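You operate a simulated robot arm through the tools that you are given. There is no shell and no other tool.

You run a simulated two-armed robot. Do the job below in one go: nothing can be reset, and whatever is moved stays where it is left.

JOB
Grip the small red block in the vice and tighten its nut.
Fine: run the nut finger-tight, pull it to the white line with the green spanner, put the spanner back. The block stays in the vice. Set down upright: what you pick out.

The check looks at the end state, three seconds after you hand in, the way a careful person would. Anything else that was tipped, shoved, dropped, spilled or broken makes it a failure.

ROBOT AND FRAMES
Two 7-joint arms with fingered hands on one trunk that stands fixed in place. Base frame: the origin is at the foot of the trunk, x ahead of it, y to its left, z up. Lengths are in m, angles in degrees, forces in N, time in s.
The left shoulder is at [0.07, 0.169, 1.318], the right one opposite. With the tool pointing down near the work surface each hand reaches from about 0.1 to 0.66 m from the base axis, measured 20 degrees to its own side. Payload 3.4 kg a hand.
The tool frame of a hand sits at the grasp point between the pads (the TCP): z along the fingers, y along the line on which they close. The tips reach 0.023 m beyond it. Largest opening 0.116 m; the body of the gripper starts 0.065 m behind the TCP. The gripper is a hand of 4 fingers: y runs from the thumb to the fingers, the wrist lies at [0, 0, -0.211] in the tool frame, and closing takes about 1.5 s.
Orientation is that of the tool frame in the base frame, as a unit quaternion [x, y, z, w]. With the fingers straight down and closing along the base's y, the tool's x points along the base's -x, its y along +y and its z along -z.

CONTROLS
- The arms move only by the tool send_rows. It takes "left_increments", "right_increments" or both (then of equal length, played together; a hand with none holds still); each is a list of rows, each an object of numbers (a shift or turn left out is 0, a gripper value left out holds the last): "tx", "ty", "tz": the shift along the base's x, y, z in mm; "wx", "wy", "wz": the turn, a rotation vector about the base's x, y, z in rad; "claw": the opening, from 0 (shut) to 1 (fully open). In form: [{"tx": .., "ty": .., "tz": .., "wx": .., "wy": .., "wz": .., "claw": ..}, ...]. A call has 1 to 20 rows; each row is the pose to reach, as a shift and turn from the pose commanded when the call began. A row lasts 0.2 s, in which the tool goes at most 0.05 m and 8.6 degrees; a call with a longer step from one row to the next is refused whole, and so is a gripper value outside its range. A pose out of reach is approached as far as the arm can. The call stops where the force on the tool passes 90 N (or 10 N more than at its start, if that is more) or the arm is blocked; 0.2 s more then pass. Each finger travels about 0.153 m/s and halts on what it meets, pressing with about 29 N; the grip force reading is that of the motor and also rises with nothing between the fingers. The clock runs only during rows and for 0.2 s after the last one: add rows that repeat a pose to give the fingers time. It gives the time, the measured TCP pose, the force on the tool (base axes), the opening and the grip force at its end, in the units of the frame above (readings bear some noise), with the torque about the TCP (base axes, N m) and any sound that the robot's microphone picked up.
- Cameras (640 x 400 px; columns grow to the right, rows downward): "scene" is now at [0.1179, 0.0509, 1.5364]; the picture's right is [0.60, -0.80, 0.00], its down [-0.55, -0.42, -0.72] and it looks along [0.58, 0.44, -0.69] (base axes); focal length 306 px, centre (320, 200). "left" rides on the left gripper at [-0.068, 0.001, -0.09] in its tool frame; the picture's right is [-0.01, -1.00, 0.00], its down [0.80, -0.01, -0.61] and it looks along [0.61, -0.01, 0.80] (tool axes); focal length 251 px, centre (320, 200). "right" rides on the right gripper at [0.069, 0.001, -0.09] in its tool frame; the picture's right is [-0.01, 1.00, 0.00], its down [-0.79, -0.01, -0.61] and it looks along [-0.61, -0.01, 0.79] (tool axes); focal length 251 px, centre (320, 200). There is no depth. A picture from a camera that has moved, and an enlarged one, comes with that camera's place and axes in the base frame and with its lens.
- get_image(camera): a new picture of that camera. It takes no simulated time.
- slide_trunk(by): slides the trunk up (or, below 0, down) by that many m; the arms and the scene camera ride with it, the base frame stays. It gives what a move gives, with no picture.
- grasp_type(shape, hand): the hand has 4 fingers and takes this shape, open, in about a second: jaw (thumb against the fingers, like two jaws); tri (thumb and two fingers); tip (a fingertip pinch); poke (one finger out to press); point (the index stretched); flat (the hand flat); cup (the hand cupped); fist (a fist). The gripper value then closes the fingers along that shape, each until it touches; the sizes above hold for jaw. It gives what a move gives, with no picture.
- head_to(pan, tilt): turns the head with the scene camera to pan (to the left, within 86 degrees either way) and tilt (down, from -29 to 69), counted from straight ahead of the robot. It gives what a move gives.
- close_up(camera, box): a new picture of the part [left, top, right, bottom] of that camera's present view, enlarged. It takes no simulated time.
- job_done(): hands the job in; it is judged then, once.

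Nothing tells you positions but the pictures and the camera data. Unless the task says otherwise, let go and move clear before handing in.

The tools are called after ">>>" as a command line: name --argument value ..., lists and objects as JSON in quotes. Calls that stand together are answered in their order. send_rows: Moves the arms, as the interface text tells. Its arguments: {"type":"object","properties":{"left_increments":{"type":"array"},"right_increments":{"type":"array"}},"required":[]} The other tools are called the same way: slide_trunk (by) slides the trunk up or down; grasp_type (shape, hand) gives the hand a shape; head_to (pan, tilt) turns the head that bears the scene camera; get_image (camera) takes a picture; close_up (camera, box) takes an enlarged picture of a part of a camera's view; job_done () hands the job in.

At the start:

```text
time: 0.0
left_eef_pos: [0.3194, 0.4708, 1.3057]
left_tool_rot: [-0.001, 1.0, 0.001, 0.0]
left_ft_force: [0.8, 0.7, -0.8]
left_ft_torque: [-0.02, 0.01, 0.01]
left_grip_width: 0.1157
left_finger_force: 0.0
left_shape: jaw
right_eef_pos: [0.4078, 0.0529, 1.2735]
right_tool_rot: [0.0, 1.0, 0.0, 0.0]
right_ft_force: [0.1, -1.0, 0.0]
right_ft_torque: [-0.02, 0.01, 0.01]
right_grip_width: 0.116
right_finger_force: 0.0
right_shape: jaw
trunk travel left (down, up): [-0.825, 0.115]
head pan, tilt: [37.1, 43.5]
```

scene: 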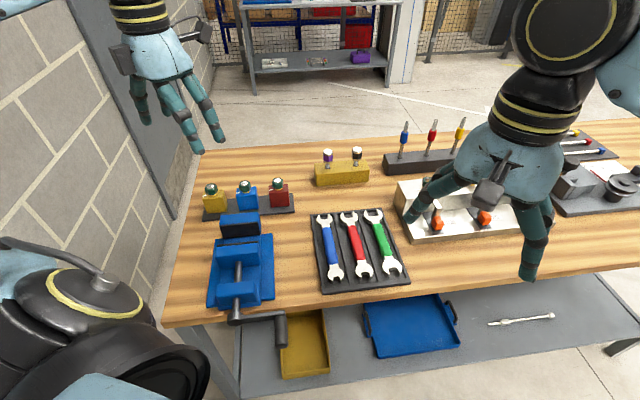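
right: 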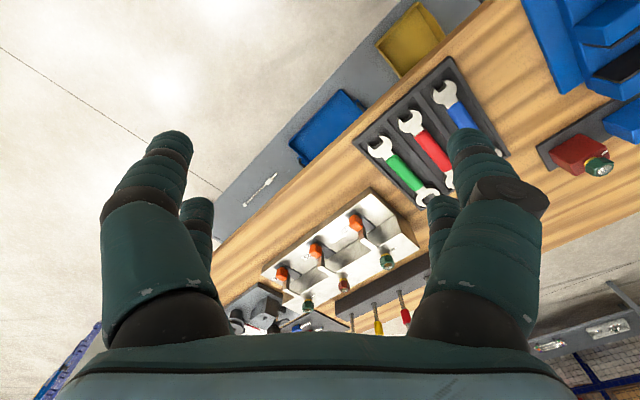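
left: 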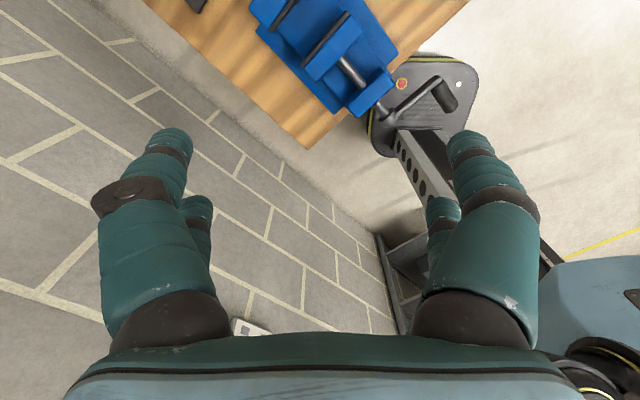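

I see a workbench with a blue vice near its left end, three small blocks (yellow, blue, red) with bolts and nuts on a rack behind it, and a tray of three spanners (blue, red, green). I'll take enlarged views first to locate everything.

>>> close_up --camera "scene" --box '[180, 160, 320, 250]'

>>> close_up --camera "scene" --box '[180, 200, 420, 350]'

>>> close_up --camera "right" --box '[340, 50, 640, 240]'

>>> close_up --camera "left" --box '[220, 0, 480, 150]'

```text
4.44 times, centred on (250, 205) of scene
camera zoom: at [0.1179, 0.0509, 1.5364], right [0.6, -0.8, 0.0], down [-0.55, -0.42, -0.72], along [0.58, 0.44, -0.69], focal length 1361 px, centre (631, 178)
```

zoom: 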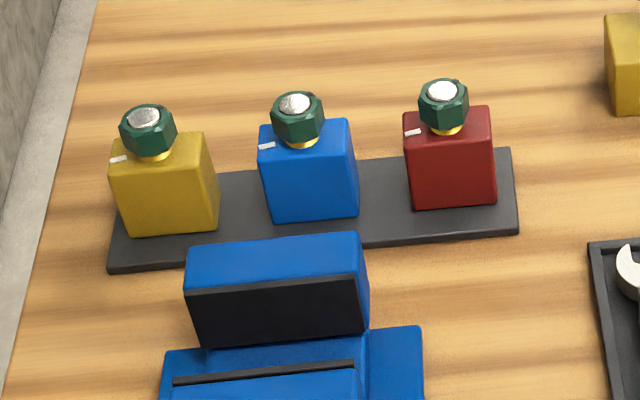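

```text
2.67 times, centred on (300, 275) of scene
camera zoom: at [0.1179, 0.0509, 1.5364], right [0.6, -0.8, 0.0], down [-0.55, -0.42, -0.72], along [0.58, 0.44, -0.69], focal length 816 px, centre (373, 0)
```

zoom: 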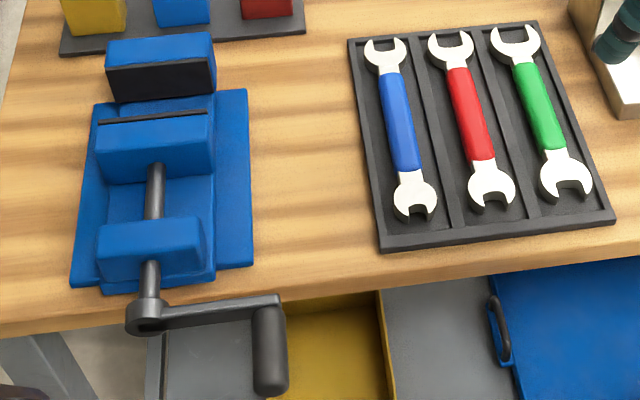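

```text
2.11 times, centred on (490, 145) of right
camera zoom: at [0.3381, 0.0519, 1.3636], right [0.01, 1.0, 0.0], down [0.79, -0.01, 0.61], along [0.61, -0.01, -0.79], focal length 529 px, centre (-38, 316)
```

zoom: 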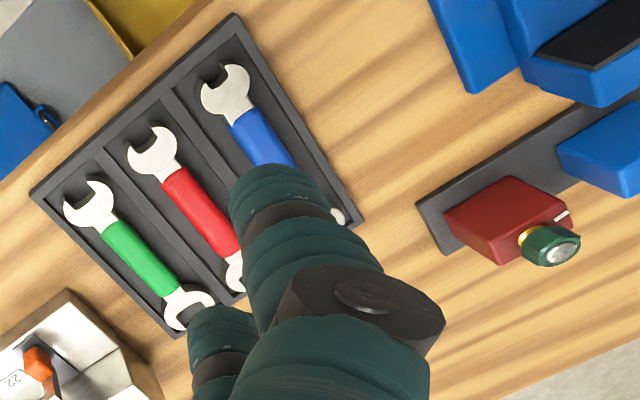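

```text
2.46 times, centred on (350, 75) of left
camera zoom: at [0.3874, 0.4713, 1.3942], right [0.01, -1.0, 0.0], down [-0.8, -0.01, 0.61], along [-0.61, -0.01, -0.8], focal length 619 px, centre (246, 508)
```

zoom: 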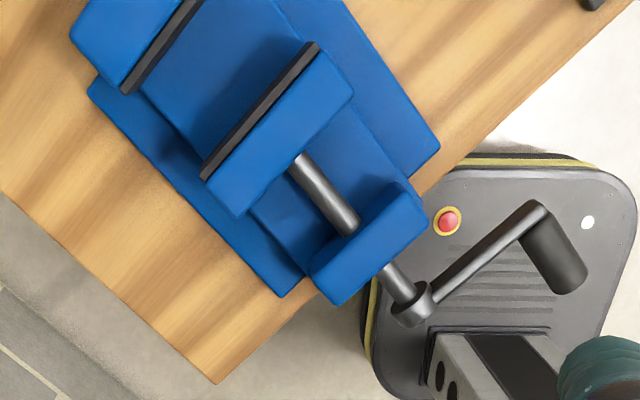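

The bench is turned about 45° to my left. By triangulation, the red block's nut top is near (0.566, 0.538, 0.99), the spanner tray near (0.56, 0.27, 0.90) and the vice jaws near (0.36, 0.47, 0.98). I need sharper views of the vice, blocks and spanners before I move.

>>> close_up --camera "scene" --box '[196, 200, 296, 262]'

>>> close_up --camera "scene" --box '[200, 250, 300, 355]'

>>> close_up --camera "scene" --box '[255, 165, 305, 225]'

>>> close_up --camera "scene" --box '[310, 200, 410, 295]'

>>> close_up --camera "right" --box '[540, 110, 640, 190]'

```text
6.40 times, centred on (246, 231) of scene
camera zoom: at [0.1179, 0.0509, 1.5364], right [0.6, -0.8, 0.0], down [-0.55, -0.42, -0.72], along [0.58, 0.44, -0.69], focal length 1960 px, centre (794, 2)
```

zoom: 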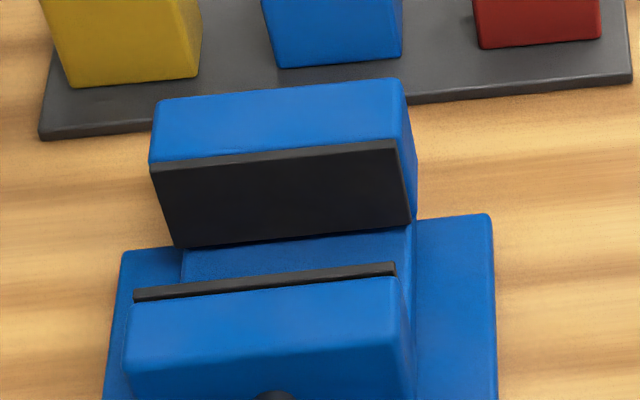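

```text
3.81 times, centred on (250, 302) of scene
camera zoom: at [0.1179, 0.0509, 1.5364], right [0.6, -0.8, 0.0], down [-0.55, -0.42, -0.72], along [0.58, 0.44, -0.69], focal length 1166 px, centre (587, -190)
```

zoom: 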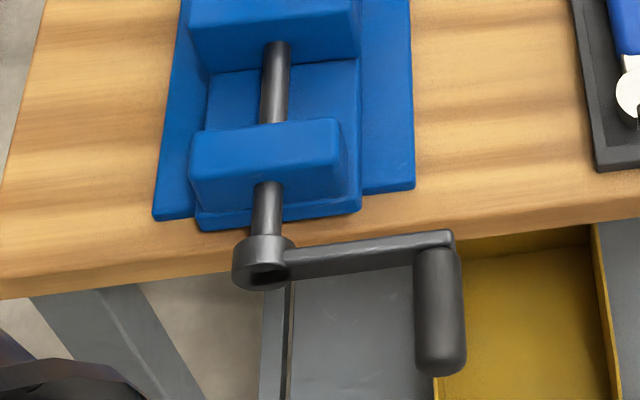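

```text
6.67 times, centred on (280, 195) of scene
camera zoom: at [0.1179, 0.0509, 1.5364], right [0.6, -0.8, 0.0], down [-0.55, -0.42, -0.72], along [0.58, 0.44, -0.69], focal length 2041 px, centre (587, 233)
```

zoom: 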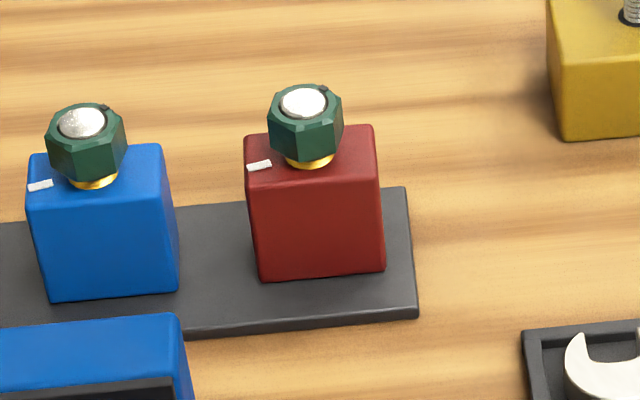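

```text
4.21 times, centred on (360, 248) of scene
camera zoom: at [0.1179, 0.0509, 1.5364], right [0.6, -0.8, 0.0], down [-0.55, -0.42, -0.72], along [0.58, 0.44, -0.69], focal length 1289 px, centre (152, 0)
```

zoom: 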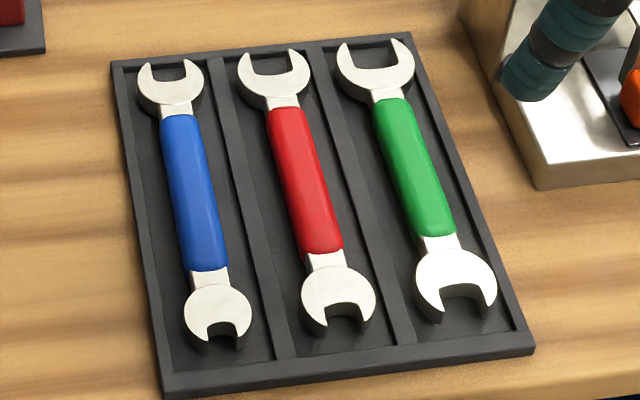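

```text
5.00 times, centred on (590, 150) of right
camera zoom: at [0.3381, 0.0519, 1.3636], right [0.01, 1.0, 0.0], down [0.79, -0.01, 0.61], along [0.61, -0.01, -0.79], focal length 1257 px, centre (-1030, 450)
```

zoom: 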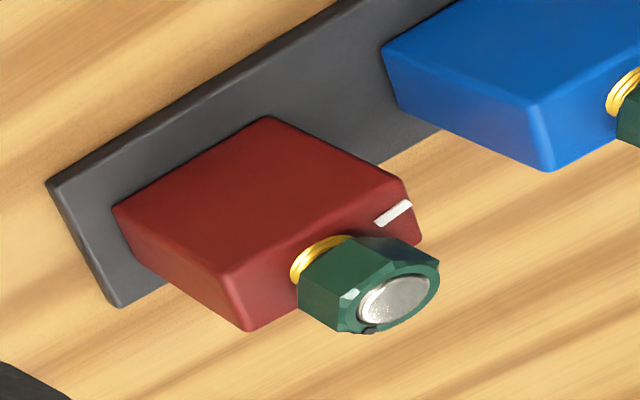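

The red block has a green nut with a small dark notch, sitting above the block on a brass collar, and a white line at the block's left edge. I'll check where my elbows are before lowering the trunk for more horizontal reach.

>>> head_to --pan 60 --tilt 55

>>> get_image --camera "scene"

```text
time: 0.9
left_eef_pos: [0.3195, 0.4704, 1.3051]
left_tool_rot: [-0.001, 1.0, -0.001, 0.001]
left_ft_force: [0.0, -0.7, -0.9]
left_ft_torque: [0.01, 0.03, -0.03]
left_grip_width: 0.1158
left_finger_force: 0.1
left_shape: jaw
right_eef_pos: [0.4064, 0.0506, 1.2739]
right_tool_rot: [0.0, 1.0, 0.0, 0.0]
right_ft_force: [0.3, -0.3, 0.7]
right_ft_torque: [-0.01, -0.04, 0.0]
right_grip_width: 0.1157
right_finger_force: 0.2
right_shape: jaw
trunk travel left (down, up): [-0.825, 0.115]
head pan, tilt: [60.0, 55.0]
```

```text
taken
camera scene: at [0.0883, 0.0635, 1.5209], right [0.87, -0.5, 0.0], down [-0.41, -0.71, -0.57], along [0.29, 0.5, -0.82], focal length 306 px, centre (320, 200)
```

scene: 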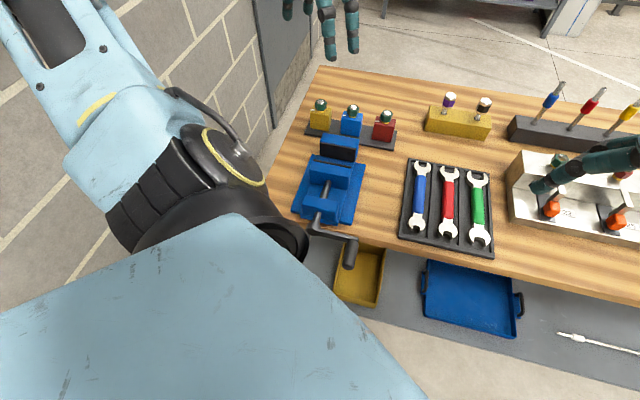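

The left elbow is about level with the shoulder, well above the bench, so lowering the trunk a little is safe.

>>> slide_trunk --by -0.1

>>> get_image --camera "scene"

>>> get_image --camera "left"

>>> get_image --camera "right"

```text
time: 2.2
left_eef_pos: [0.3194, 0.4703, 1.2051]
left_tool_rot: [-0.001, 1.0, 0.001, 0.0]
left_ft_force: [0.7, 0.3, -0.3]
left_ft_torque: [0.01, 0.0, -0.01]
left_grip_width: 0.1159
left_finger_force: 0.1
left_shape: jaw
right_eef_pos: [0.4065, 0.0526, 1.174]
right_tool_rot: [0.0, 1.0, 0.0, 0.0]
right_ft_force: [-0.1, 0.4, 0.0]
right_ft_torque: [0.0, -0.01, -0.02]
right_grip_width: 0.1159
right_finger_force: 0.1
right_shape: jaw
trunk travel left (down, up): [-0.725, 0.215]
head pan, tilt: [60.0, 55.0]
```

```text
taken
camera scene: at [0.0881, 0.0635, 1.4209], right [0.87, -0.5, 0.0], down [-0.41, -0.71, -0.57], along [0.29, 0.5, -0.82], focal length 306 px, centre (320, 200)
```

scene: 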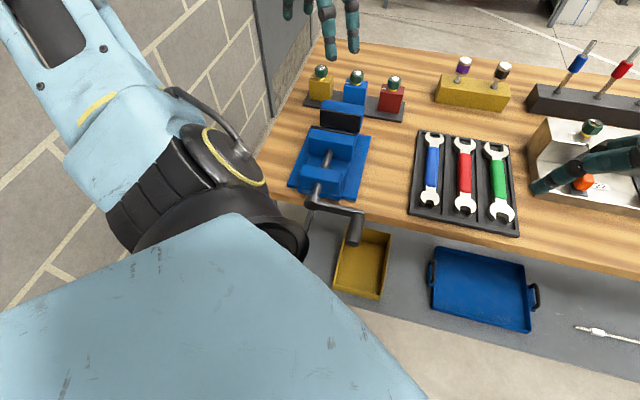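

```text
taken
camera left: at [0.3873, 0.4712, 1.2943], right [0.01, -1.0, 0.0], down [-0.8, -0.01, 0.61], along [-0.61, -0.01, -0.8], focal length 251 px, centre (320, 200)
```

left: 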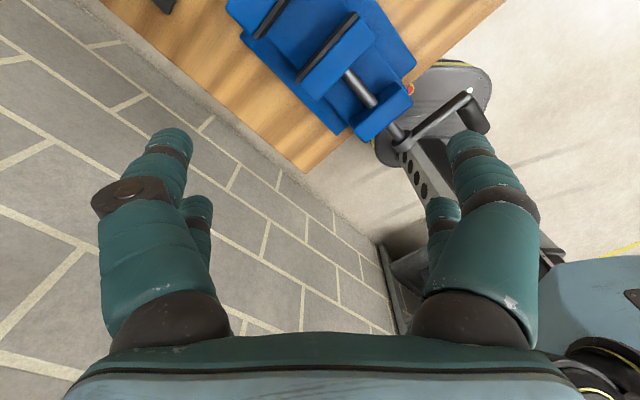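

```text
taken
camera right: at [0.338, 0.0518, 1.2636], right [0.01, 1.0, 0.0], down [0.79, -0.01, 0.61], along [0.61, -0.01, -0.79], focal length 251 px, centre (320, 200)
```

right: 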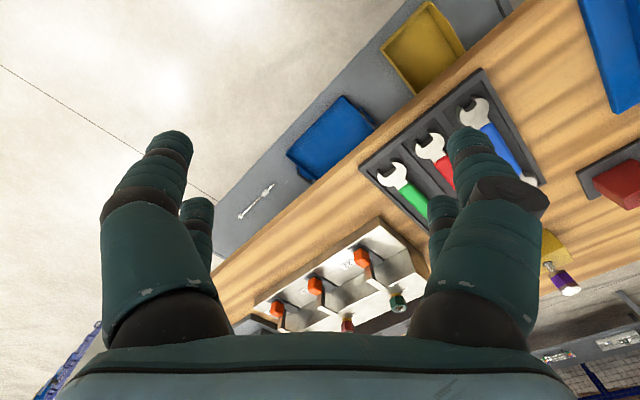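

Trunk is lowered by 0.1 m and everything is clear. I'll take close-ups from this viewpoint so I can triangulate against the earlier ones.

>>> close_up --camera "scene" --box '[280, 95, 380, 157]'

>>> close_up --camera "scene" --box '[280, 145, 400, 250]'

>>> close_up --camera "scene" --box '[330, 60, 430, 122]'

>>> close_up --camera "scene" --box '[400, 120, 530, 240]'

>>> close_up --camera "left" --box '[220, 0, 510, 180]'

```text
6.40 times, centred on (330, 126) of scene
camera zoom: at [0.0881, 0.0635, 1.4209], right [0.87, -0.5, 0.0], down [-0.41, -0.71, -0.57], along [0.29, 0.5, -0.82], focal length 1960 px, centre (256, 674)
```

zoom: 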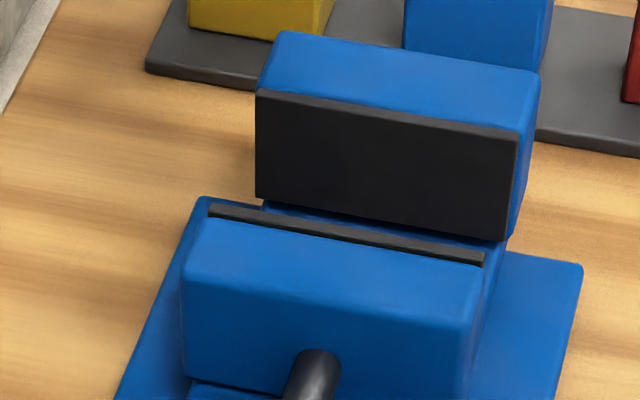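

```text
3.81 times, centred on (340, 198) of scene
camera zoom: at [0.0881, 0.0635, 1.4209], right [0.87, -0.5, 0.0], down [-0.41, -0.71, -0.57], along [0.29, 0.5, -0.82], focal length 1166 px, centre (244, 210)
```

zoom: 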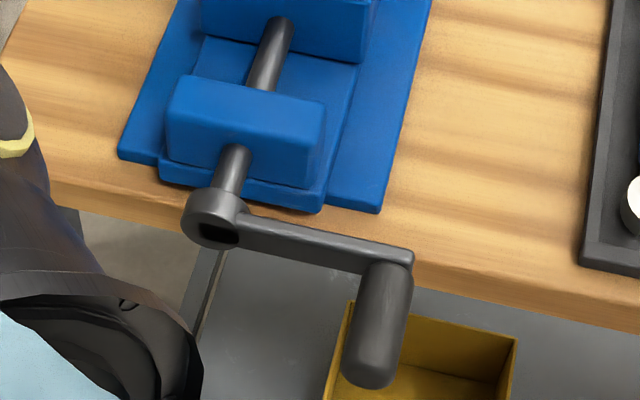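

```text
6.40 times, centred on (380, 91) of scene
camera zoom: at [0.0881, 0.0635, 1.4209], right [0.87, -0.5, 0.0], down [-0.41, -0.71, -0.57], along [0.29, 0.5, -0.82], focal length 1960 px, centre (-64, 898)
```

zoom: 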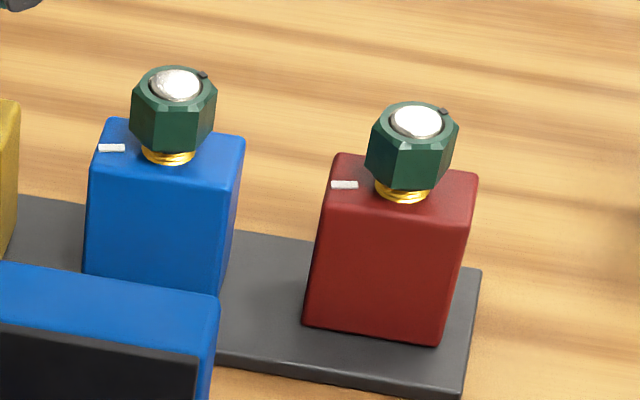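

```text
3.33 times, centred on (465, 180) of scene
camera zoom: at [0.0881, 0.0635, 1.4209], right [0.87, -0.5, 0.0], down [-0.41, -0.71, -0.57], along [0.29, 0.5, -0.82], focal length 1021 px, centre (-163, 267)
```

zoom: 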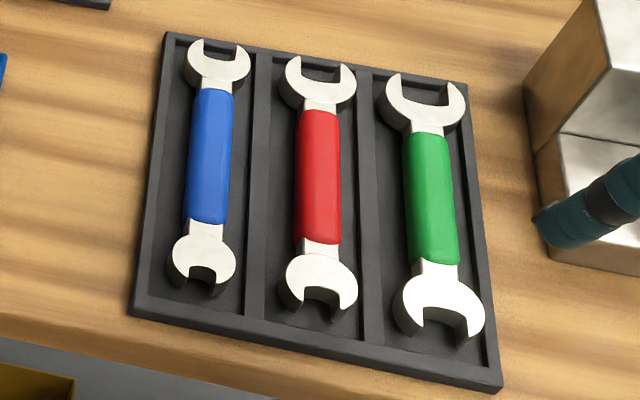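

```text
2.21 times, centred on (365, 90) of left
camera zoom: at [0.3873, 0.4712, 1.2943], right [0.01, -1.0, 0.0], down [-0.8, -0.01, 0.61], along [-0.61, -0.01, -0.8], focal length 555 px, centre (221, 443)
```

zoom: 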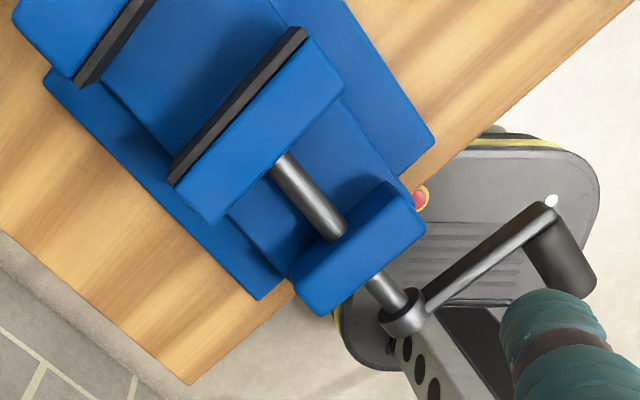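

Measurements agree so far. Jaw gap is about 0.06 m centred near (0.38, 0.495), the jaw tops are at z≈0.977 and the bed is near 0.94. The crank hub is at (0.236, 0.348, 0.957), with its handle horizontal to the right. The jaw-shaped hand looks about 56 mm wide, so I'll see what "tip" looks like.

>>> grasp_type --hand "left" --shape "tip"

>>> get_image --camera "left"

>>> close_up --camera "scene" --box '[270, 0, 370, 62]'

```text
time: 3.1
left_eef_pos: [0.3191, 0.4709, 1.2051]
left_tool_rot: [-0.001, 1.0, 0.0, 0.001]
left_ft_force: [-0.2, 0.2, -0.1]
left_ft_torque: [-0.03, -0.01, 0.01]
left_grip_width: 0.1159
left_finger_force: 0.1
left_shape: tip
right_eef_pos: [0.407, 0.0519, 1.1744]
right_tool_rot: [0.0, 1.0, 0.0, 0.001]
right_ft_force: [0.2, -0.2, -0.1]
right_ft_torque: [0.02, 0.02, -0.02]
right_grip_width: 0.1158
right_finger_force: 0.1
right_shape: jaw
trunk travel left (down, up): [-0.725, 0.215]
head pan, tilt: [60.0, 55.0]
```

```text
taken
camera left: at [0.3875, 0.4713, 1.2942], right [0.01, -1.0, 0.0], down [-0.8, -0.01, 0.61], along [-0.61, -0.01, -0.8], focal length 251 px, centre (320, 200)
```

left: 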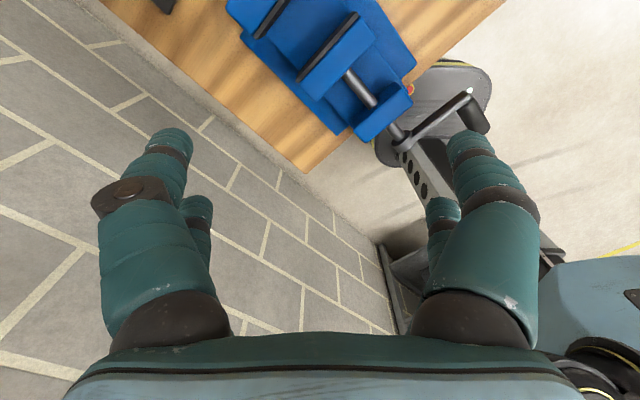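

```text
6.40 times, centred on (320, 31) of scene
camera zoom: at [0.0883, 0.0636, 1.4209], right [0.87, -0.5, 0.0], down [-0.41, -0.71, -0.57], along [0.29, 0.5, -0.82], focal length 1960 px, centre (320, 1282)
```

zoom: 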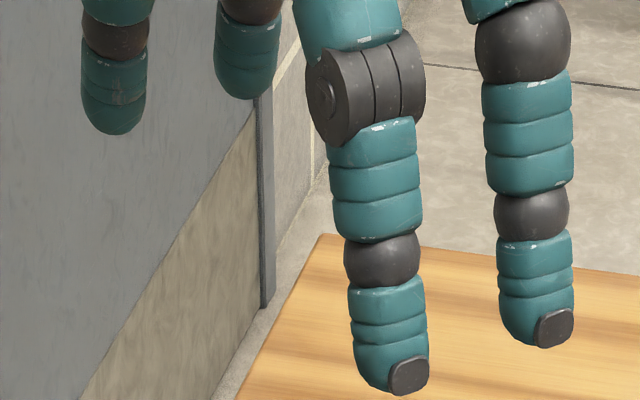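

Open, "tip" looks the same as "jaw". I'll yaw the left hand 45° to line up with the bench and half close it, to see how the fingers move in this shape.

>>> send_rows --left_increments '[{"wz": 0.13, "claw": 0.5}, {"wz": 0.26}, {"wz": 0.39}, {"wz": 0.52}, {"wz": 0.65}, {"wz": 0.785}, {"wz": 0.785}]'

>>> get_image --camera "left"

>>> get_image --camera "scene"

```text
time: 4.7
left_eef_pos: [0.3175, 0.4699, 1.2046]
left_tool_rot: [-0.384, 0.923, -0.001, 0.0]
left_ft_force: [0.2, -0.3, 0.4]
left_ft_torque: [0.04, 0.0, 0.03]
left_grip_width: 0.0588
left_finger_force: 0.1
left_shape: tip
right_eef_pos: [0.4065, 0.0515, 1.174]
right_tool_rot: [0.0, 1.0, 0.0, 0.0]
right_ft_force: [0.2, -0.3, -0.8]
right_ft_torque: [0.0, 0.0, 0.01]
right_grip_width: 0.116
right_finger_force: 0.0
right_shape: jaw
trunk travel left (down, up): [-0.725, 0.215]
head pan, tilt: [60.0, 55.0]
```

```text
taken
camera left: at [0.3667, 0.5198, 1.2943], right [0.72, -0.7, 0.0], down [-0.56, -0.57, 0.61], along [-0.42, -0.43, -0.8], focal length 251 px, centre (320, 200)
```

left: 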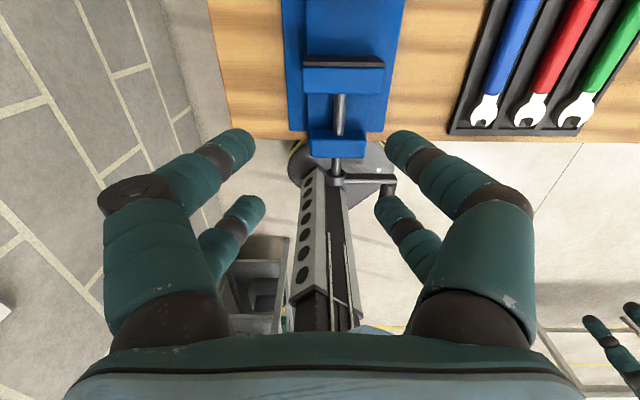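

```text
taken
camera scene: at [0.0882, 0.0636, 1.4209], right [0.87, -0.5, 0.0], down [-0.41, -0.71, -0.57], along [0.29, 0.5, -0.82], focal length 306 px, centre (320, 200)
```

scene: 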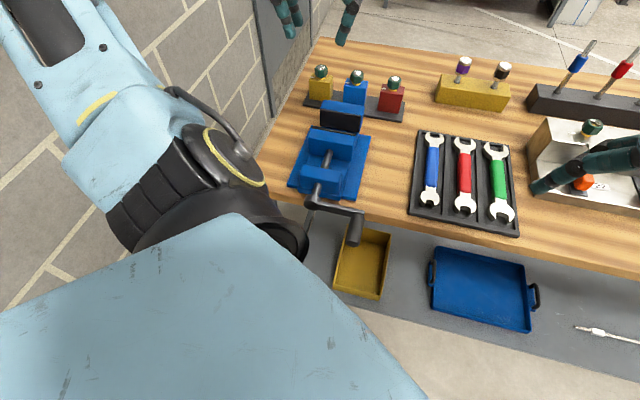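

Both finger pairs curl together in "tip", so the hand stays about 56 mm wide. The vice axis lines up with my 45° yaw. Next I'll test whether the left hand can reach above the red block pointing straight down.

>>> grasp_type --hand "left" --shape "jaw"

>>> send_rows --left_increments '[{"tx": 40, "ty": 10, "tz": -10}, {"tx": 80, "ty": 20, "tz": -20}, {"tx": 120, "ty": 30, "tz": -35}, {"tx": 160, "ty": 40, "tz": -50}, {"tx": 200, "ty": 50, "tz": -70}, {"tx": 225, "ty": 60, "tz": -85}, {"tx": 249, "ty": 69, "tz": -95}, {"tx": 249, "ty": 69, "tz": -95}]'

>>> get_image --camera "left"

>>> get_image --camera "scene"

```text
time: 5.6
left_eef_pos: [0.3193, 0.4698, 1.2067]
left_tool_rot: [-0.384, 0.923, 0.0, 0.0]
left_ft_force: [0.5, 0.2, -0.3]
left_ft_torque: [0.03, -0.03, -0.03]
left_grip_width: 0.116
left_finger_force: 0.0
left_shape: jaw
right_eef_pos: [0.4077, 0.0507, 1.1735]
right_tool_rot: [0.0, 1.0, 0.0, -0.001]
right_ft_force: [0.1, 0.5, 0.4]
right_ft_torque: [-0.01, 0.03, -0.02]
right_grip_width: 0.1159
right_finger_force: 0.0
right_shape: jaw
trunk travel left (down, up): [-0.725, 0.215]
head pan, tilt: [60.0, 55.0]
```

```text
time: 7.4
left_eef_pos: [0.5513, 0.5324, 1.1172]
left_tool_rot: [-0.382, 0.924, -0.001, 0.001]
left_ft_force: [-0.2, -0.2, -0.3]
left_ft_torque: [0.02, 0.03, 0.0]
left_grip_width: 0.1158
left_finger_force: 0.1
left_shape: jaw
left hand out of reach, approached as far as the arm can: row 7, 8
right_eef_pos: [0.4062, 0.0518, 1.174]
right_tool_rot: [0.0, 1.0, 0.0, 0.001]
right_ft_force: [-0.4, -0.7, 0.8]
right_ft_torque: [0.01, -0.02, 0.0]
right_grip_width: 0.1158
right_finger_force: 0.0
right_shape: jaw
trunk travel left (down, up): [-0.725, 0.215]
head pan, tilt: [60.0, 55.0]
```

```text
taken
camera left: at [0.5996, 0.5818, 1.2064], right [0.71, -0.7, 0.0], down [-0.56, -0.57, 0.61], along [-0.42, -0.43, -0.8], focal length 251 px, centre (320, 200)
```

left: 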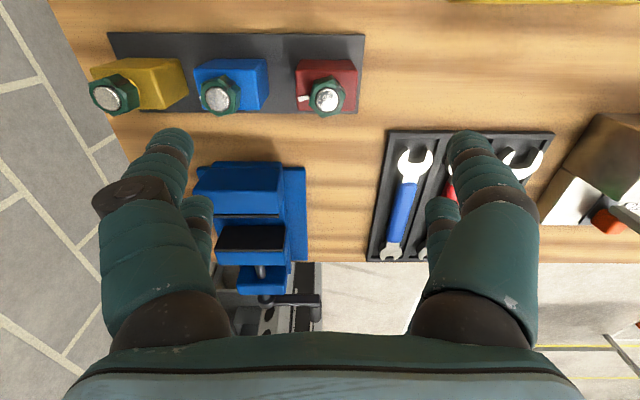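

```text
taken
camera scene: at [0.0872, 0.0635, 1.4209], right [0.87, -0.5, 0.0], down [-0.41, -0.71, -0.57], along [0.29, 0.5, -0.82], focal length 306 px, centre (320, 200)
```

scene: 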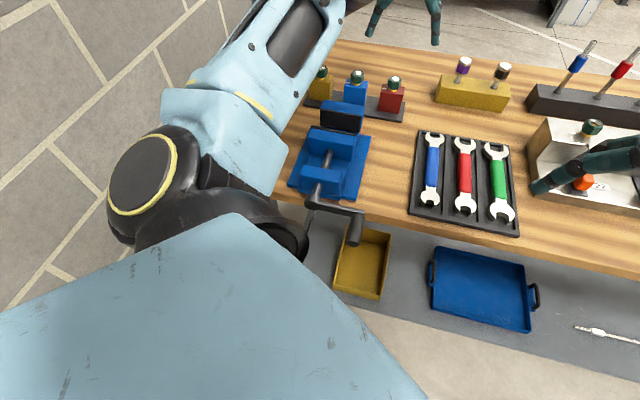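

The straight-down limit is about 8 mm short of the red block, so a 5–6° tilt will make the reach. From here the wrist camera has a good top view, so I'll take enlargements.

>>> close_up --camera "left" --box '[270, 30, 390, 130]'

>>> close_up --camera "left" --box '[180, 140, 340, 340]'

>>> close_up --camera "left" --box '[80, 20, 380, 200]'

```text
4.00 times, centred on (330, 80) of left
camera zoom: at [0.5996, 0.5818, 1.2064], right [0.71, -0.7, 0.0], down [-0.56, -0.57, 0.61], along [-0.42, -0.43, -0.8], focal length 1006 px, centre (280, 680)
```

zoom: 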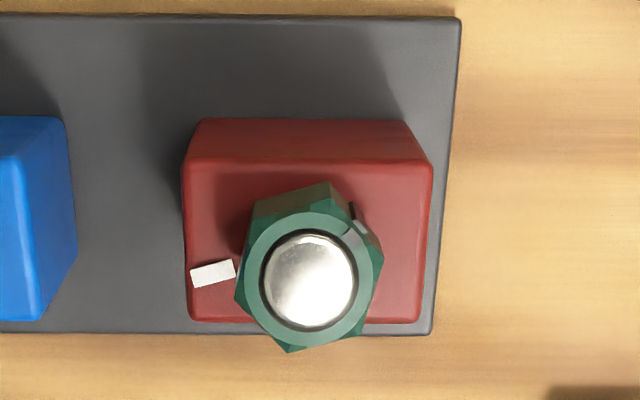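

```text
2.00 times, centred on (260, 240) of left
camera zoom: at [0.5996, 0.5818, 1.2064], right [0.71, -0.7, 0.0], down [-0.56, -0.57, 0.61], along [-0.42, -0.43, -0.8], focal length 503 px, centre (440, 120)
```

zoom: 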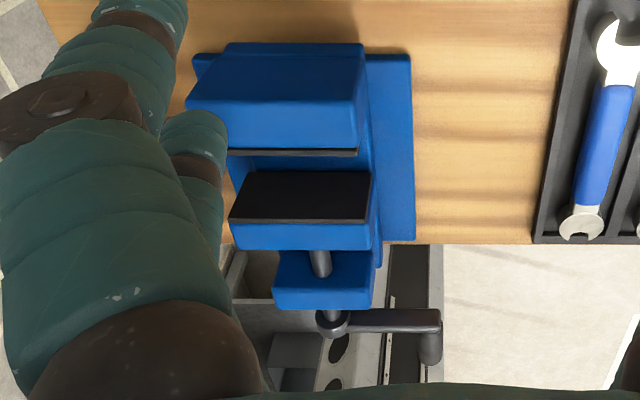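

```text
2.13 times, centred on (230, 110) of left
camera zoom: at [0.5996, 0.5818, 1.2064], right [0.71, -0.7, 0.0], down [-0.56, -0.57, 0.61], along [-0.42, -0.43, -0.8], focal length 536 px, centre (512, 392)
```

zoom: 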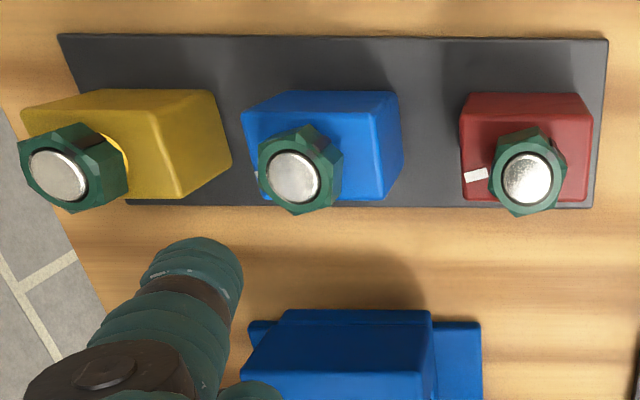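

The red block is roughly 53 mm wide, 35 mm deep and 52 mm tall, centred near (0.564, 0.536), and the nut's tick mark points to its far right. Before picking the block or turning the nut, I'll check how "tri" and "tip" close.

>>> grasp_type --hand "left" --shape "tri"

>>> send_rows --left_increments '[{"claw": 0.3}, {"claw": 0.3}, {"claw": 0.3}, {"claw": 0.3}]'

>>> get_image --camera "left"

>>> grasp_type --hand "left" --shape "tip"

>>> send_rows --left_increments '[{"claw": 0.2}, {"claw": 0.2}, {"claw": 0.2}, {"claw": 0.2}]'

>>> get_image --camera "left"

```text
time: 8.3
left_eef_pos: [0.5535, 0.5322, 1.1166]
left_tool_rot: [-0.383, 0.924, 0.0, 0.0]
left_ft_force: [0.1, -0.4, -0.2]
left_ft_torque: [0.03, 0.02, 0.04]
left_grip_width: 0.1162
left_finger_force: 0.2
left_shape: tri
right_eef_pos: [0.408, 0.0519, 1.173]
right_tool_rot: [0.0, 1.0, 0.001, -0.001]
right_ft_force: [-1.0, -0.2, -0.4]
right_ft_torque: [-0.02, 0.02, 0.02]
right_grip_width: 0.1162
right_finger_force: 0.1
right_shape: jaw
trunk travel left (down, up): [-0.725, 0.215]
head pan, tilt: [60.0, 55.0]
```

```text
time: 9.3
left_eef_pos: [0.552, 0.5326, 1.1168]
left_tool_rot: [-0.383, 0.924, 0.0, -0.001]
left_ft_force: [0.1, 0.7, -0.2]
left_ft_torque: [0.01, -0.04, -0.01]
left_grip_width: 0.0351
left_finger_force: 0.0
left_shape: tri
right_eef_pos: [0.4076, 0.0521, 1.1741]
right_tool_rot: [0.0, 1.0, 0.0, 0.001]
right_ft_force: [0.9, -0.5, -0.7]
right_ft_torque: [-0.02, -0.01, 0.0]
right_grip_width: 0.1159
right_finger_force: 0.1
right_shape: jaw
trunk travel left (down, up): [-0.725, 0.215]
head pan, tilt: [60.0, 55.0]
```

```text
taken
camera left: at [0.6003, 0.5821, 1.206], right [0.71, -0.7, 0.0], down [-0.56, -0.57, 0.61], along [-0.42, -0.43, -0.8], focal length 251 px, centre (320, 200)
```

left: 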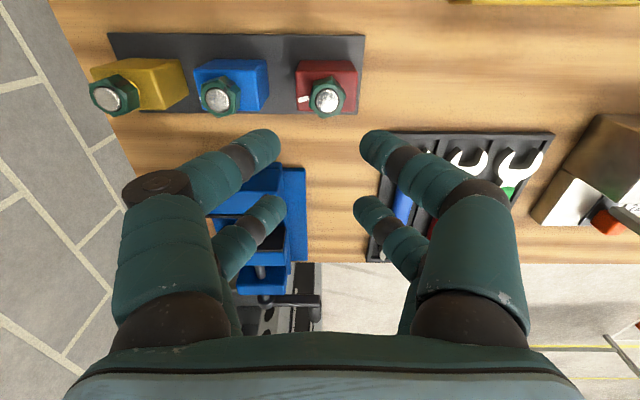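

```text
time: 10.2
left_eef_pos: [0.5518, 0.5329, 1.1171]
left_tool_rot: [-0.383, 0.924, 0.001, 0.0]
left_ft_force: [0.2, 0.2, -0.7]
left_ft_torque: [0.0, 0.02, 0.0]
left_grip_width: 0.116
left_finger_force: 0.0
left_shape: tip
right_eef_pos: [0.4076, 0.051, 1.1736]
right_tool_rot: [-0.001, 1.0, 0.0, 0.0]
right_ft_force: [0.2, -0.5, -0.3]
right_ft_torque: [0.0, -0.02, -0.02]
right_grip_width: 0.1157
right_finger_force: 0.0
right_shape: jaw
trunk travel left (down, up): [-0.725, 0.215]
head pan, tilt: [60.0, 55.0]
```

```text
time: 11.2
left_eef_pos: [0.5527, 0.5328, 1.118]
left_tool_rot: [-0.382, 0.924, 0.0, 0.0]
left_ft_force: [-0.4, 0.4, 0.0]
left_ft_torque: [0.03, 0.02, 0.03]
left_grip_width: 0.0237
left_finger_force: 0.1
left_shape: tip
right_eef_pos: [0.4071, 0.0513, 1.1749]
right_tool_rot: [0.0, 1.0, 0.0, 0.0]
right_ft_force: [-0.3, -0.8, -0.1]
right_ft_torque: [-0.02, -0.01, -0.01]
right_grip_width: 0.116
right_finger_force: 0.1
right_shape: jaw
trunk travel left (down, up): [-0.725, 0.215]
head pan, tilt: [60.0, 55.0]
```

```text
taken
camera left: at [0.6002, 0.5821, 1.2061], right [0.71, -0.7, 0.0], down [-0.56, -0.57, 0.61], along [-0.42, -0.43, -0.8], focal length 251 px, centre (320, 200)
```

left: 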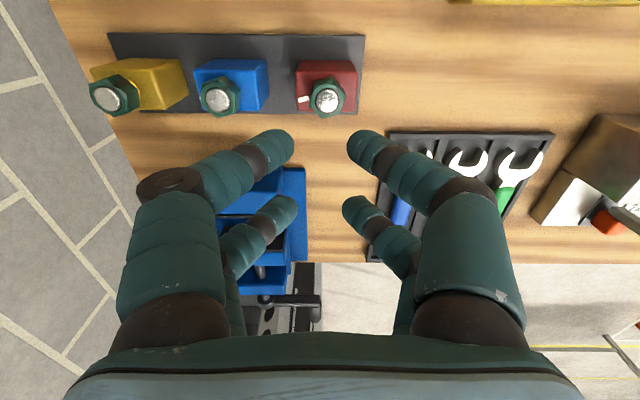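

All shapes close with two finger pairs, so I'll use "jaw". Next I'll tilt about 6° about the bench's right axis, which brings the wrist back, with the fingers narrowed to roughly 66 mm, and see where the TCP settles.

>>> grasp_type --hand "left" --shape "jaw"

>>> send_rows --left_increments '[{"wx": 0.035, "wy": -0.035, "claw": 0.57}, {"wx": 0.074, "wy": -0.074}, {"wx": 0.074, "wy": -0.074}, {"wx": 0.074, "wy": -0.074}]'

>>> get_image --camera "left"

```text
time: 12.1
left_eef_pos: [0.5525, 0.533, 1.1174]
left_tool_rot: [-0.383, 0.924, 0.0, 0.001]
left_ft_force: [0.2, -0.3, 0.0]
left_ft_torque: [-0.04, 0.0, -0.01]
left_grip_width: 0.1158
left_finger_force: 0.1
left_shape: jaw
right_eef_pos: [0.4076, 0.0517, 1.1738]
right_tool_rot: [0.0, 1.0, 0.0, 0.0]
right_ft_force: [0.1, -0.6, 0.0]
right_ft_torque: [-0.01, -0.03, 0.02]
right_grip_width: 0.1159
right_finger_force: 0.0
right_shape: jaw
trunk travel left (down, up): [-0.725, 0.215]
head pan, tilt: [60.0, 55.0]
```

```text
time: 13.1
left_eef_pos: [0.5506, 0.5337, 1.118]
left_tool_rot: [-0.383, 0.922, 0.02, 0.048]
left_ft_force: [-0.7, -0.4, 0.8]
left_ft_torque: [0.01, -0.01, -0.02]
left_grip_width: 0.0668
left_finger_force: 0.1
left_shape: jaw
right_eef_pos: [0.4064, 0.052, 1.1746]
right_tool_rot: [0.0, 1.0, 0.0, 0.0]
right_ft_force: [0.0, 0.0, 0.4]
right_ft_torque: [-0.03, 0.02, 0.0]
right_grip_width: 0.1157
right_finger_force: 0.0
right_shape: jaw
trunk travel left (down, up): [-0.725, 0.215]
head pan, tilt: [60.0, 55.0]
```

```text
taken
camera left: at [0.5926, 0.5752, 1.213], right [0.71, -0.7, 0.0], down [-0.6, -0.61, 0.52], along [-0.36, -0.37, -0.85], focal length 251 px, centre (320, 200)
```

left: 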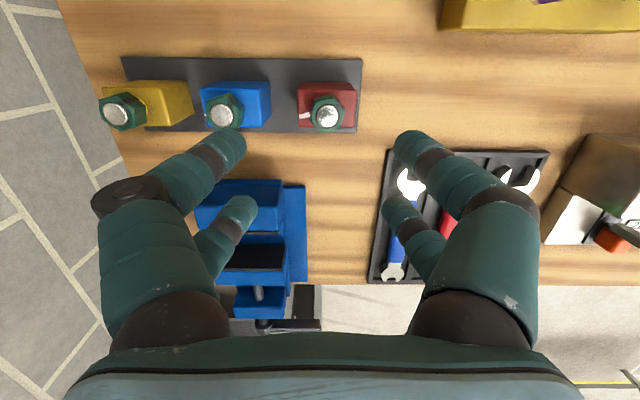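

The tilt took, and the hand holds at (0.5515, 0.533, 1.1175). I'll move over the block and down to a still-safe height, then look again.

>>> send_rows --left_increments '[{"tx": 5, "ty": 1, "tz": -20}, {"tx": 9, "ty": 2, "tz": -40}, {"tx": 13, "ty": 3.5, "tz": -65}, {"tx": 13, "ty": 3.5, "tz": -65}, {"tx": 13, "ty": 3.5, "tz": -65}]'

>>> get_image --camera "left"

>>> close_up --camera "scene" --box '[330, 20, 460, 130]'

```text
time: 14.3
left_eef_pos: [0.5638, 0.5357, 1.0536]
left_tool_rot: [-0.382, 0.923, 0.02, 0.048]
left_ft_force: [-0.2, 0.1, 0.7]
left_ft_torque: [0.01, -0.02, 0.0]
left_grip_width: 0.0667
left_finger_force: 0.1
left_shape: jaw
right_eef_pos: [0.4071, 0.0521, 1.1734]
right_tool_rot: [0.0, 1.0, 0.0, 0.0]
right_ft_force: [0.4, 0.3, -0.3]
right_ft_torque: [-0.03, 0.02, -0.05]
right_grip_width: 0.1156
right_finger_force: 0.0
right_shape: jaw
trunk travel left (down, up): [-0.725, 0.215]
head pan, tilt: [60.0, 55.0]
```

```text
taken
camera left: at [0.6055, 0.5789, 1.1476], right [0.71, -0.7, 0.0], down [-0.6, -0.61, 0.52], along [-0.36, -0.37, -0.85], focal length 251 px, centre (320, 200)
```

left: 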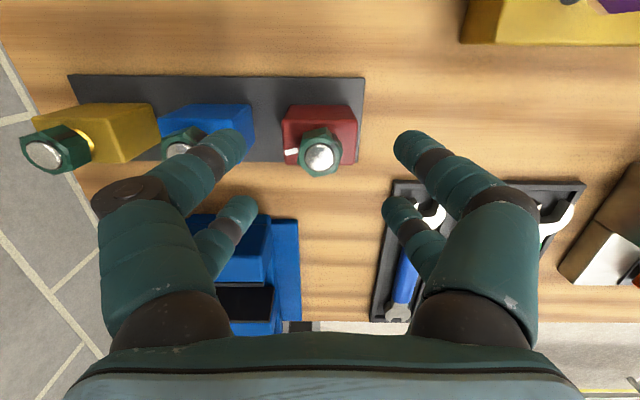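

```text
3.64 times, centred on (395, 75) of scene
camera zoom: at [0.0881, 0.0634, 1.4209], right [0.87, -0.5, 0.0], down [-0.41, -0.71, -0.57], along [0.29, 0.5, -0.82], focal length 1113 px, centre (47, 654)
```

zoom: 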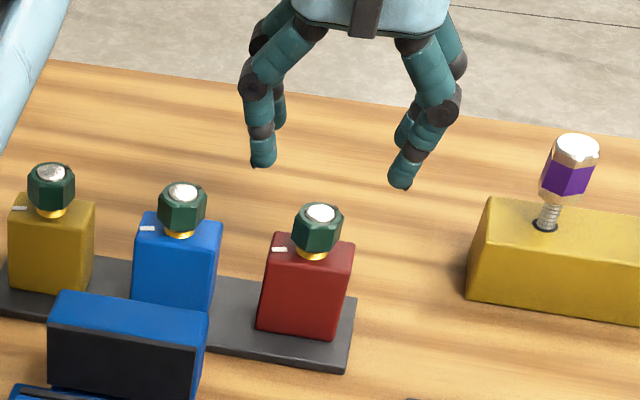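

Sideways alignment is very good: the nut sits midway between the fingertips. I'll shift about 3 mm back toward me to allow for the tilt, descend partway and check clearances.

>>> send_rows --left_increments '[{"tx": -2, "ty": -2, "tz": -20}, {"tx": -2, "ty": -2, "tz": -40}, {"tx": -2, "ty": -2, "tz": -57}, {"tx": -2, "ty": -2, "tz": -57}]'

>>> get_image --camera "left"

>>> close_up --camera "scene" --box '[340, 40, 440, 130]'

```text
time: 15.3
left_eef_pos: [0.5621, 0.5336, 0.9949]
left_tool_rot: [-0.383, 0.922, 0.02, 0.049]
left_ft_force: [0.9, -0.8, 0.2]
left_ft_torque: [0.02, 0.02, 0.01]
left_grip_width: 0.0667
left_finger_force: 0.1
left_shape: jaw
right_eef_pos: [0.4071, 0.0517, 1.1751]
right_tool_rot: [0.0, 1.0, 0.0, 0.0]
right_ft_force: [0.3, -0.2, 0.4]
right_ft_torque: [0.0, 0.0, 0.01]
right_grip_width: 0.1158
right_finger_force: 0.1
right_shape: jaw
trunk travel left (down, up): [-0.725, 0.215]
head pan, tilt: [60.0, 55.0]
```

```text
taken
camera left: at [0.6031, 0.5766, 1.0907], right [0.71, -0.7, 0.0], down [-0.6, -0.61, 0.52], along [-0.36, -0.37, -0.85], focal length 251 px, centre (320, 200)
```

left: 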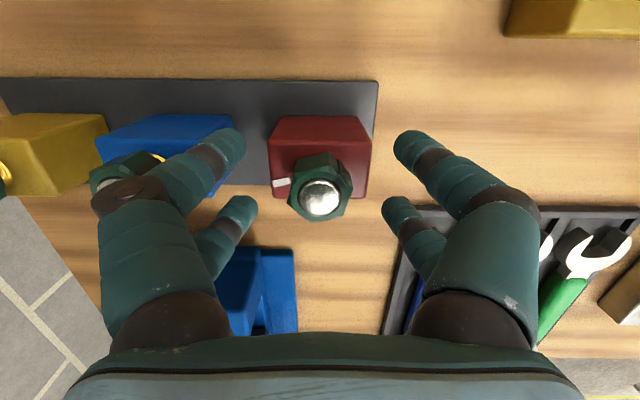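

```text
4.44 times, centred on (390, 85) of scene
camera zoom: at [0.0881, 0.0634, 1.4209], right [0.87, -0.5, 0.0], down [-0.41, -0.71, -0.57], along [0.29, 0.5, -0.82], focal length 1361 px, centre (9, 711)
```

zoom: 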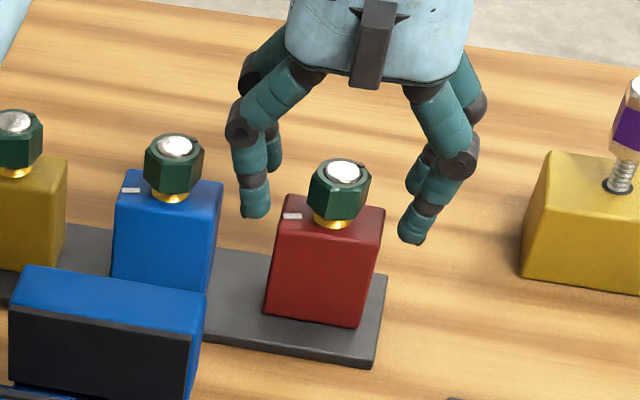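

The fingertips are just above the block's top edges with even clearance on both sides, and the blue neighbour is clear. I'll descend 20 mm, check, then close.

>>> send_rows --left_increments '[{"tz": -10}, {"tz": -20}, {"tz": -20}]'

>>> close_up --camera "left" --box '[180, 80, 460, 260]'

>>> close_up --camera "scene" --box '[340, 50, 440, 130]'

```text
time: 16.1
left_eef_pos: [0.5635, 0.5352, 0.9763]
left_tool_rot: [-0.383, 0.922, 0.02, 0.049]
left_ft_force: [-0.6, -0.6, -0.5]
left_ft_torque: [0.0, 0.02, -0.03]
left_grip_width: 0.0666
left_finger_force: 0.1
left_shape: jaw
right_eef_pos: [0.4078, 0.0514, 1.1744]
right_tool_rot: [0.0, 1.0, 0.0, 0.0]
right_ft_force: [0.4, 0.4, -0.2]
right_ft_torque: [-0.02, 0.02, -0.04]
right_grip_width: 0.1158
right_finger_force: 0.1
right_shape: jaw
trunk travel left (down, up): [-0.725, 0.215]
head pan, tilt: [60.0, 55.0]
```

```text
2.22 times, centred on (320, 170) of left
camera zoom: at [0.6034, 0.5772, 1.0712], right [0.71, -0.7, 0.0], down [-0.6, -0.61, 0.52], along [-0.36, -0.37, -0.85], focal length 559 px, centre (320, 267)
```

zoom: 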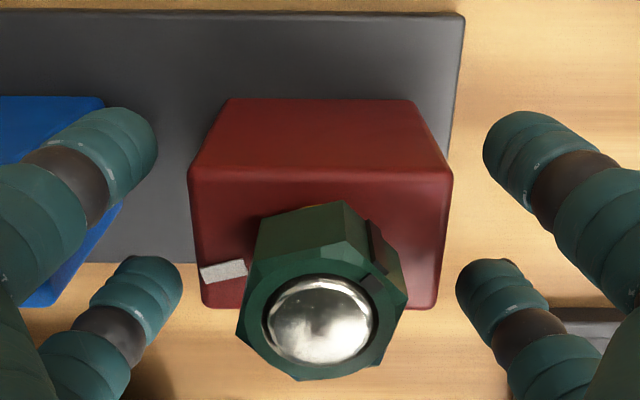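

```text
5.00 times, centred on (390, 90) of scene
camera zoom: at [0.088, 0.0636, 1.4209], right [0.87, -0.5, 0.0], down [-0.41, -0.71, -0.57], along [0.29, 0.5, -0.82], focal length 1531 px, centre (-30, 750)
```

zoom: 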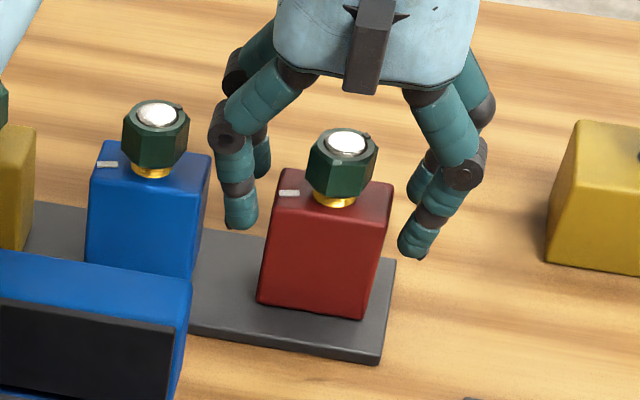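

Sideways is centred. Front-to-back, the fingers are about 3 mm too far away, so I'll shift back 2.8 mm and close on the block.

>>> send_rows --left_increments '[{"tx": -2, "ty": -2}, {"tx": -2, "ty": -2}, {"tx": -2, "ty": -2, "claw": 0.3}, {"tx": -2, "ty": -2, "claw": 0.3}, {"tx": -2, "ty": -2, "claw": 0.3}, {"tx": -2, "ty": -2, "claw": 0.3}, {"tx": -2, "ty": -2, "claw": 0.3}, {"tx": -2, "ty": -2, "claw": 0.3}]'

>>> close_up --camera "left" --box '[180, 80, 460, 260]'

>>> close_up --camera "scene" --box '[340, 50, 440, 130]'

```text
time: 17.9
left_eef_pos: [0.5615, 0.5326, 0.9758]
left_tool_rot: [-0.383, 0.922, 0.021, 0.049]
left_ft_force: [-0.3, -0.3, 1.2]
left_ft_torque: [-0.01, 0.05, 0.0]
left_grip_width: 0.0485
left_finger_force: 28.8
left_shape: jaw
right_eef_pos: [0.4073, 0.0519, 1.1747]
right_tool_rot: [0.0, 1.0, 0.0, 0.0]
right_ft_force: [0.3, 0.0, 0.3]
right_ft_torque: [-0.01, -0.04, -0.03]
right_grip_width: 0.1159
right_finger_force: 0.0
right_shape: jaw
trunk travel left (down, up): [-0.725, 0.215]
head pan, tilt: [60.0, 55.0]
```

```text
2.22 times, centred on (320, 170) of left
camera zoom: at [0.602, 0.5751, 1.0707], right [0.71, -0.7, 0.0], down [-0.6, -0.61, 0.52], along [-0.36, -0.37, -0.85], focal length 559 px, centre (320, 267)
```

zoom: 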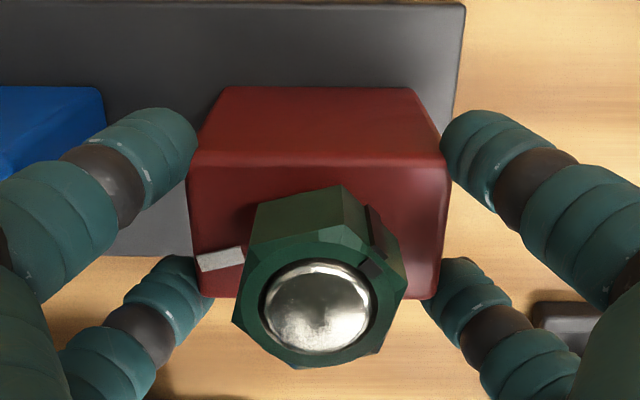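

```text
5.00 times, centred on (390, 90) of scene
camera zoom: at [0.0884, 0.0636, 1.4208], right [0.87, -0.5, 0.0], down [-0.41, -0.71, -0.57], along [0.29, 0.5, -0.82], focal length 1531 px, centre (-30, 750)
```

zoom: 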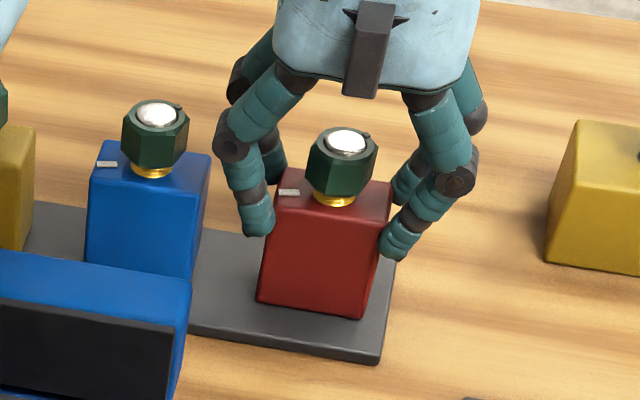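

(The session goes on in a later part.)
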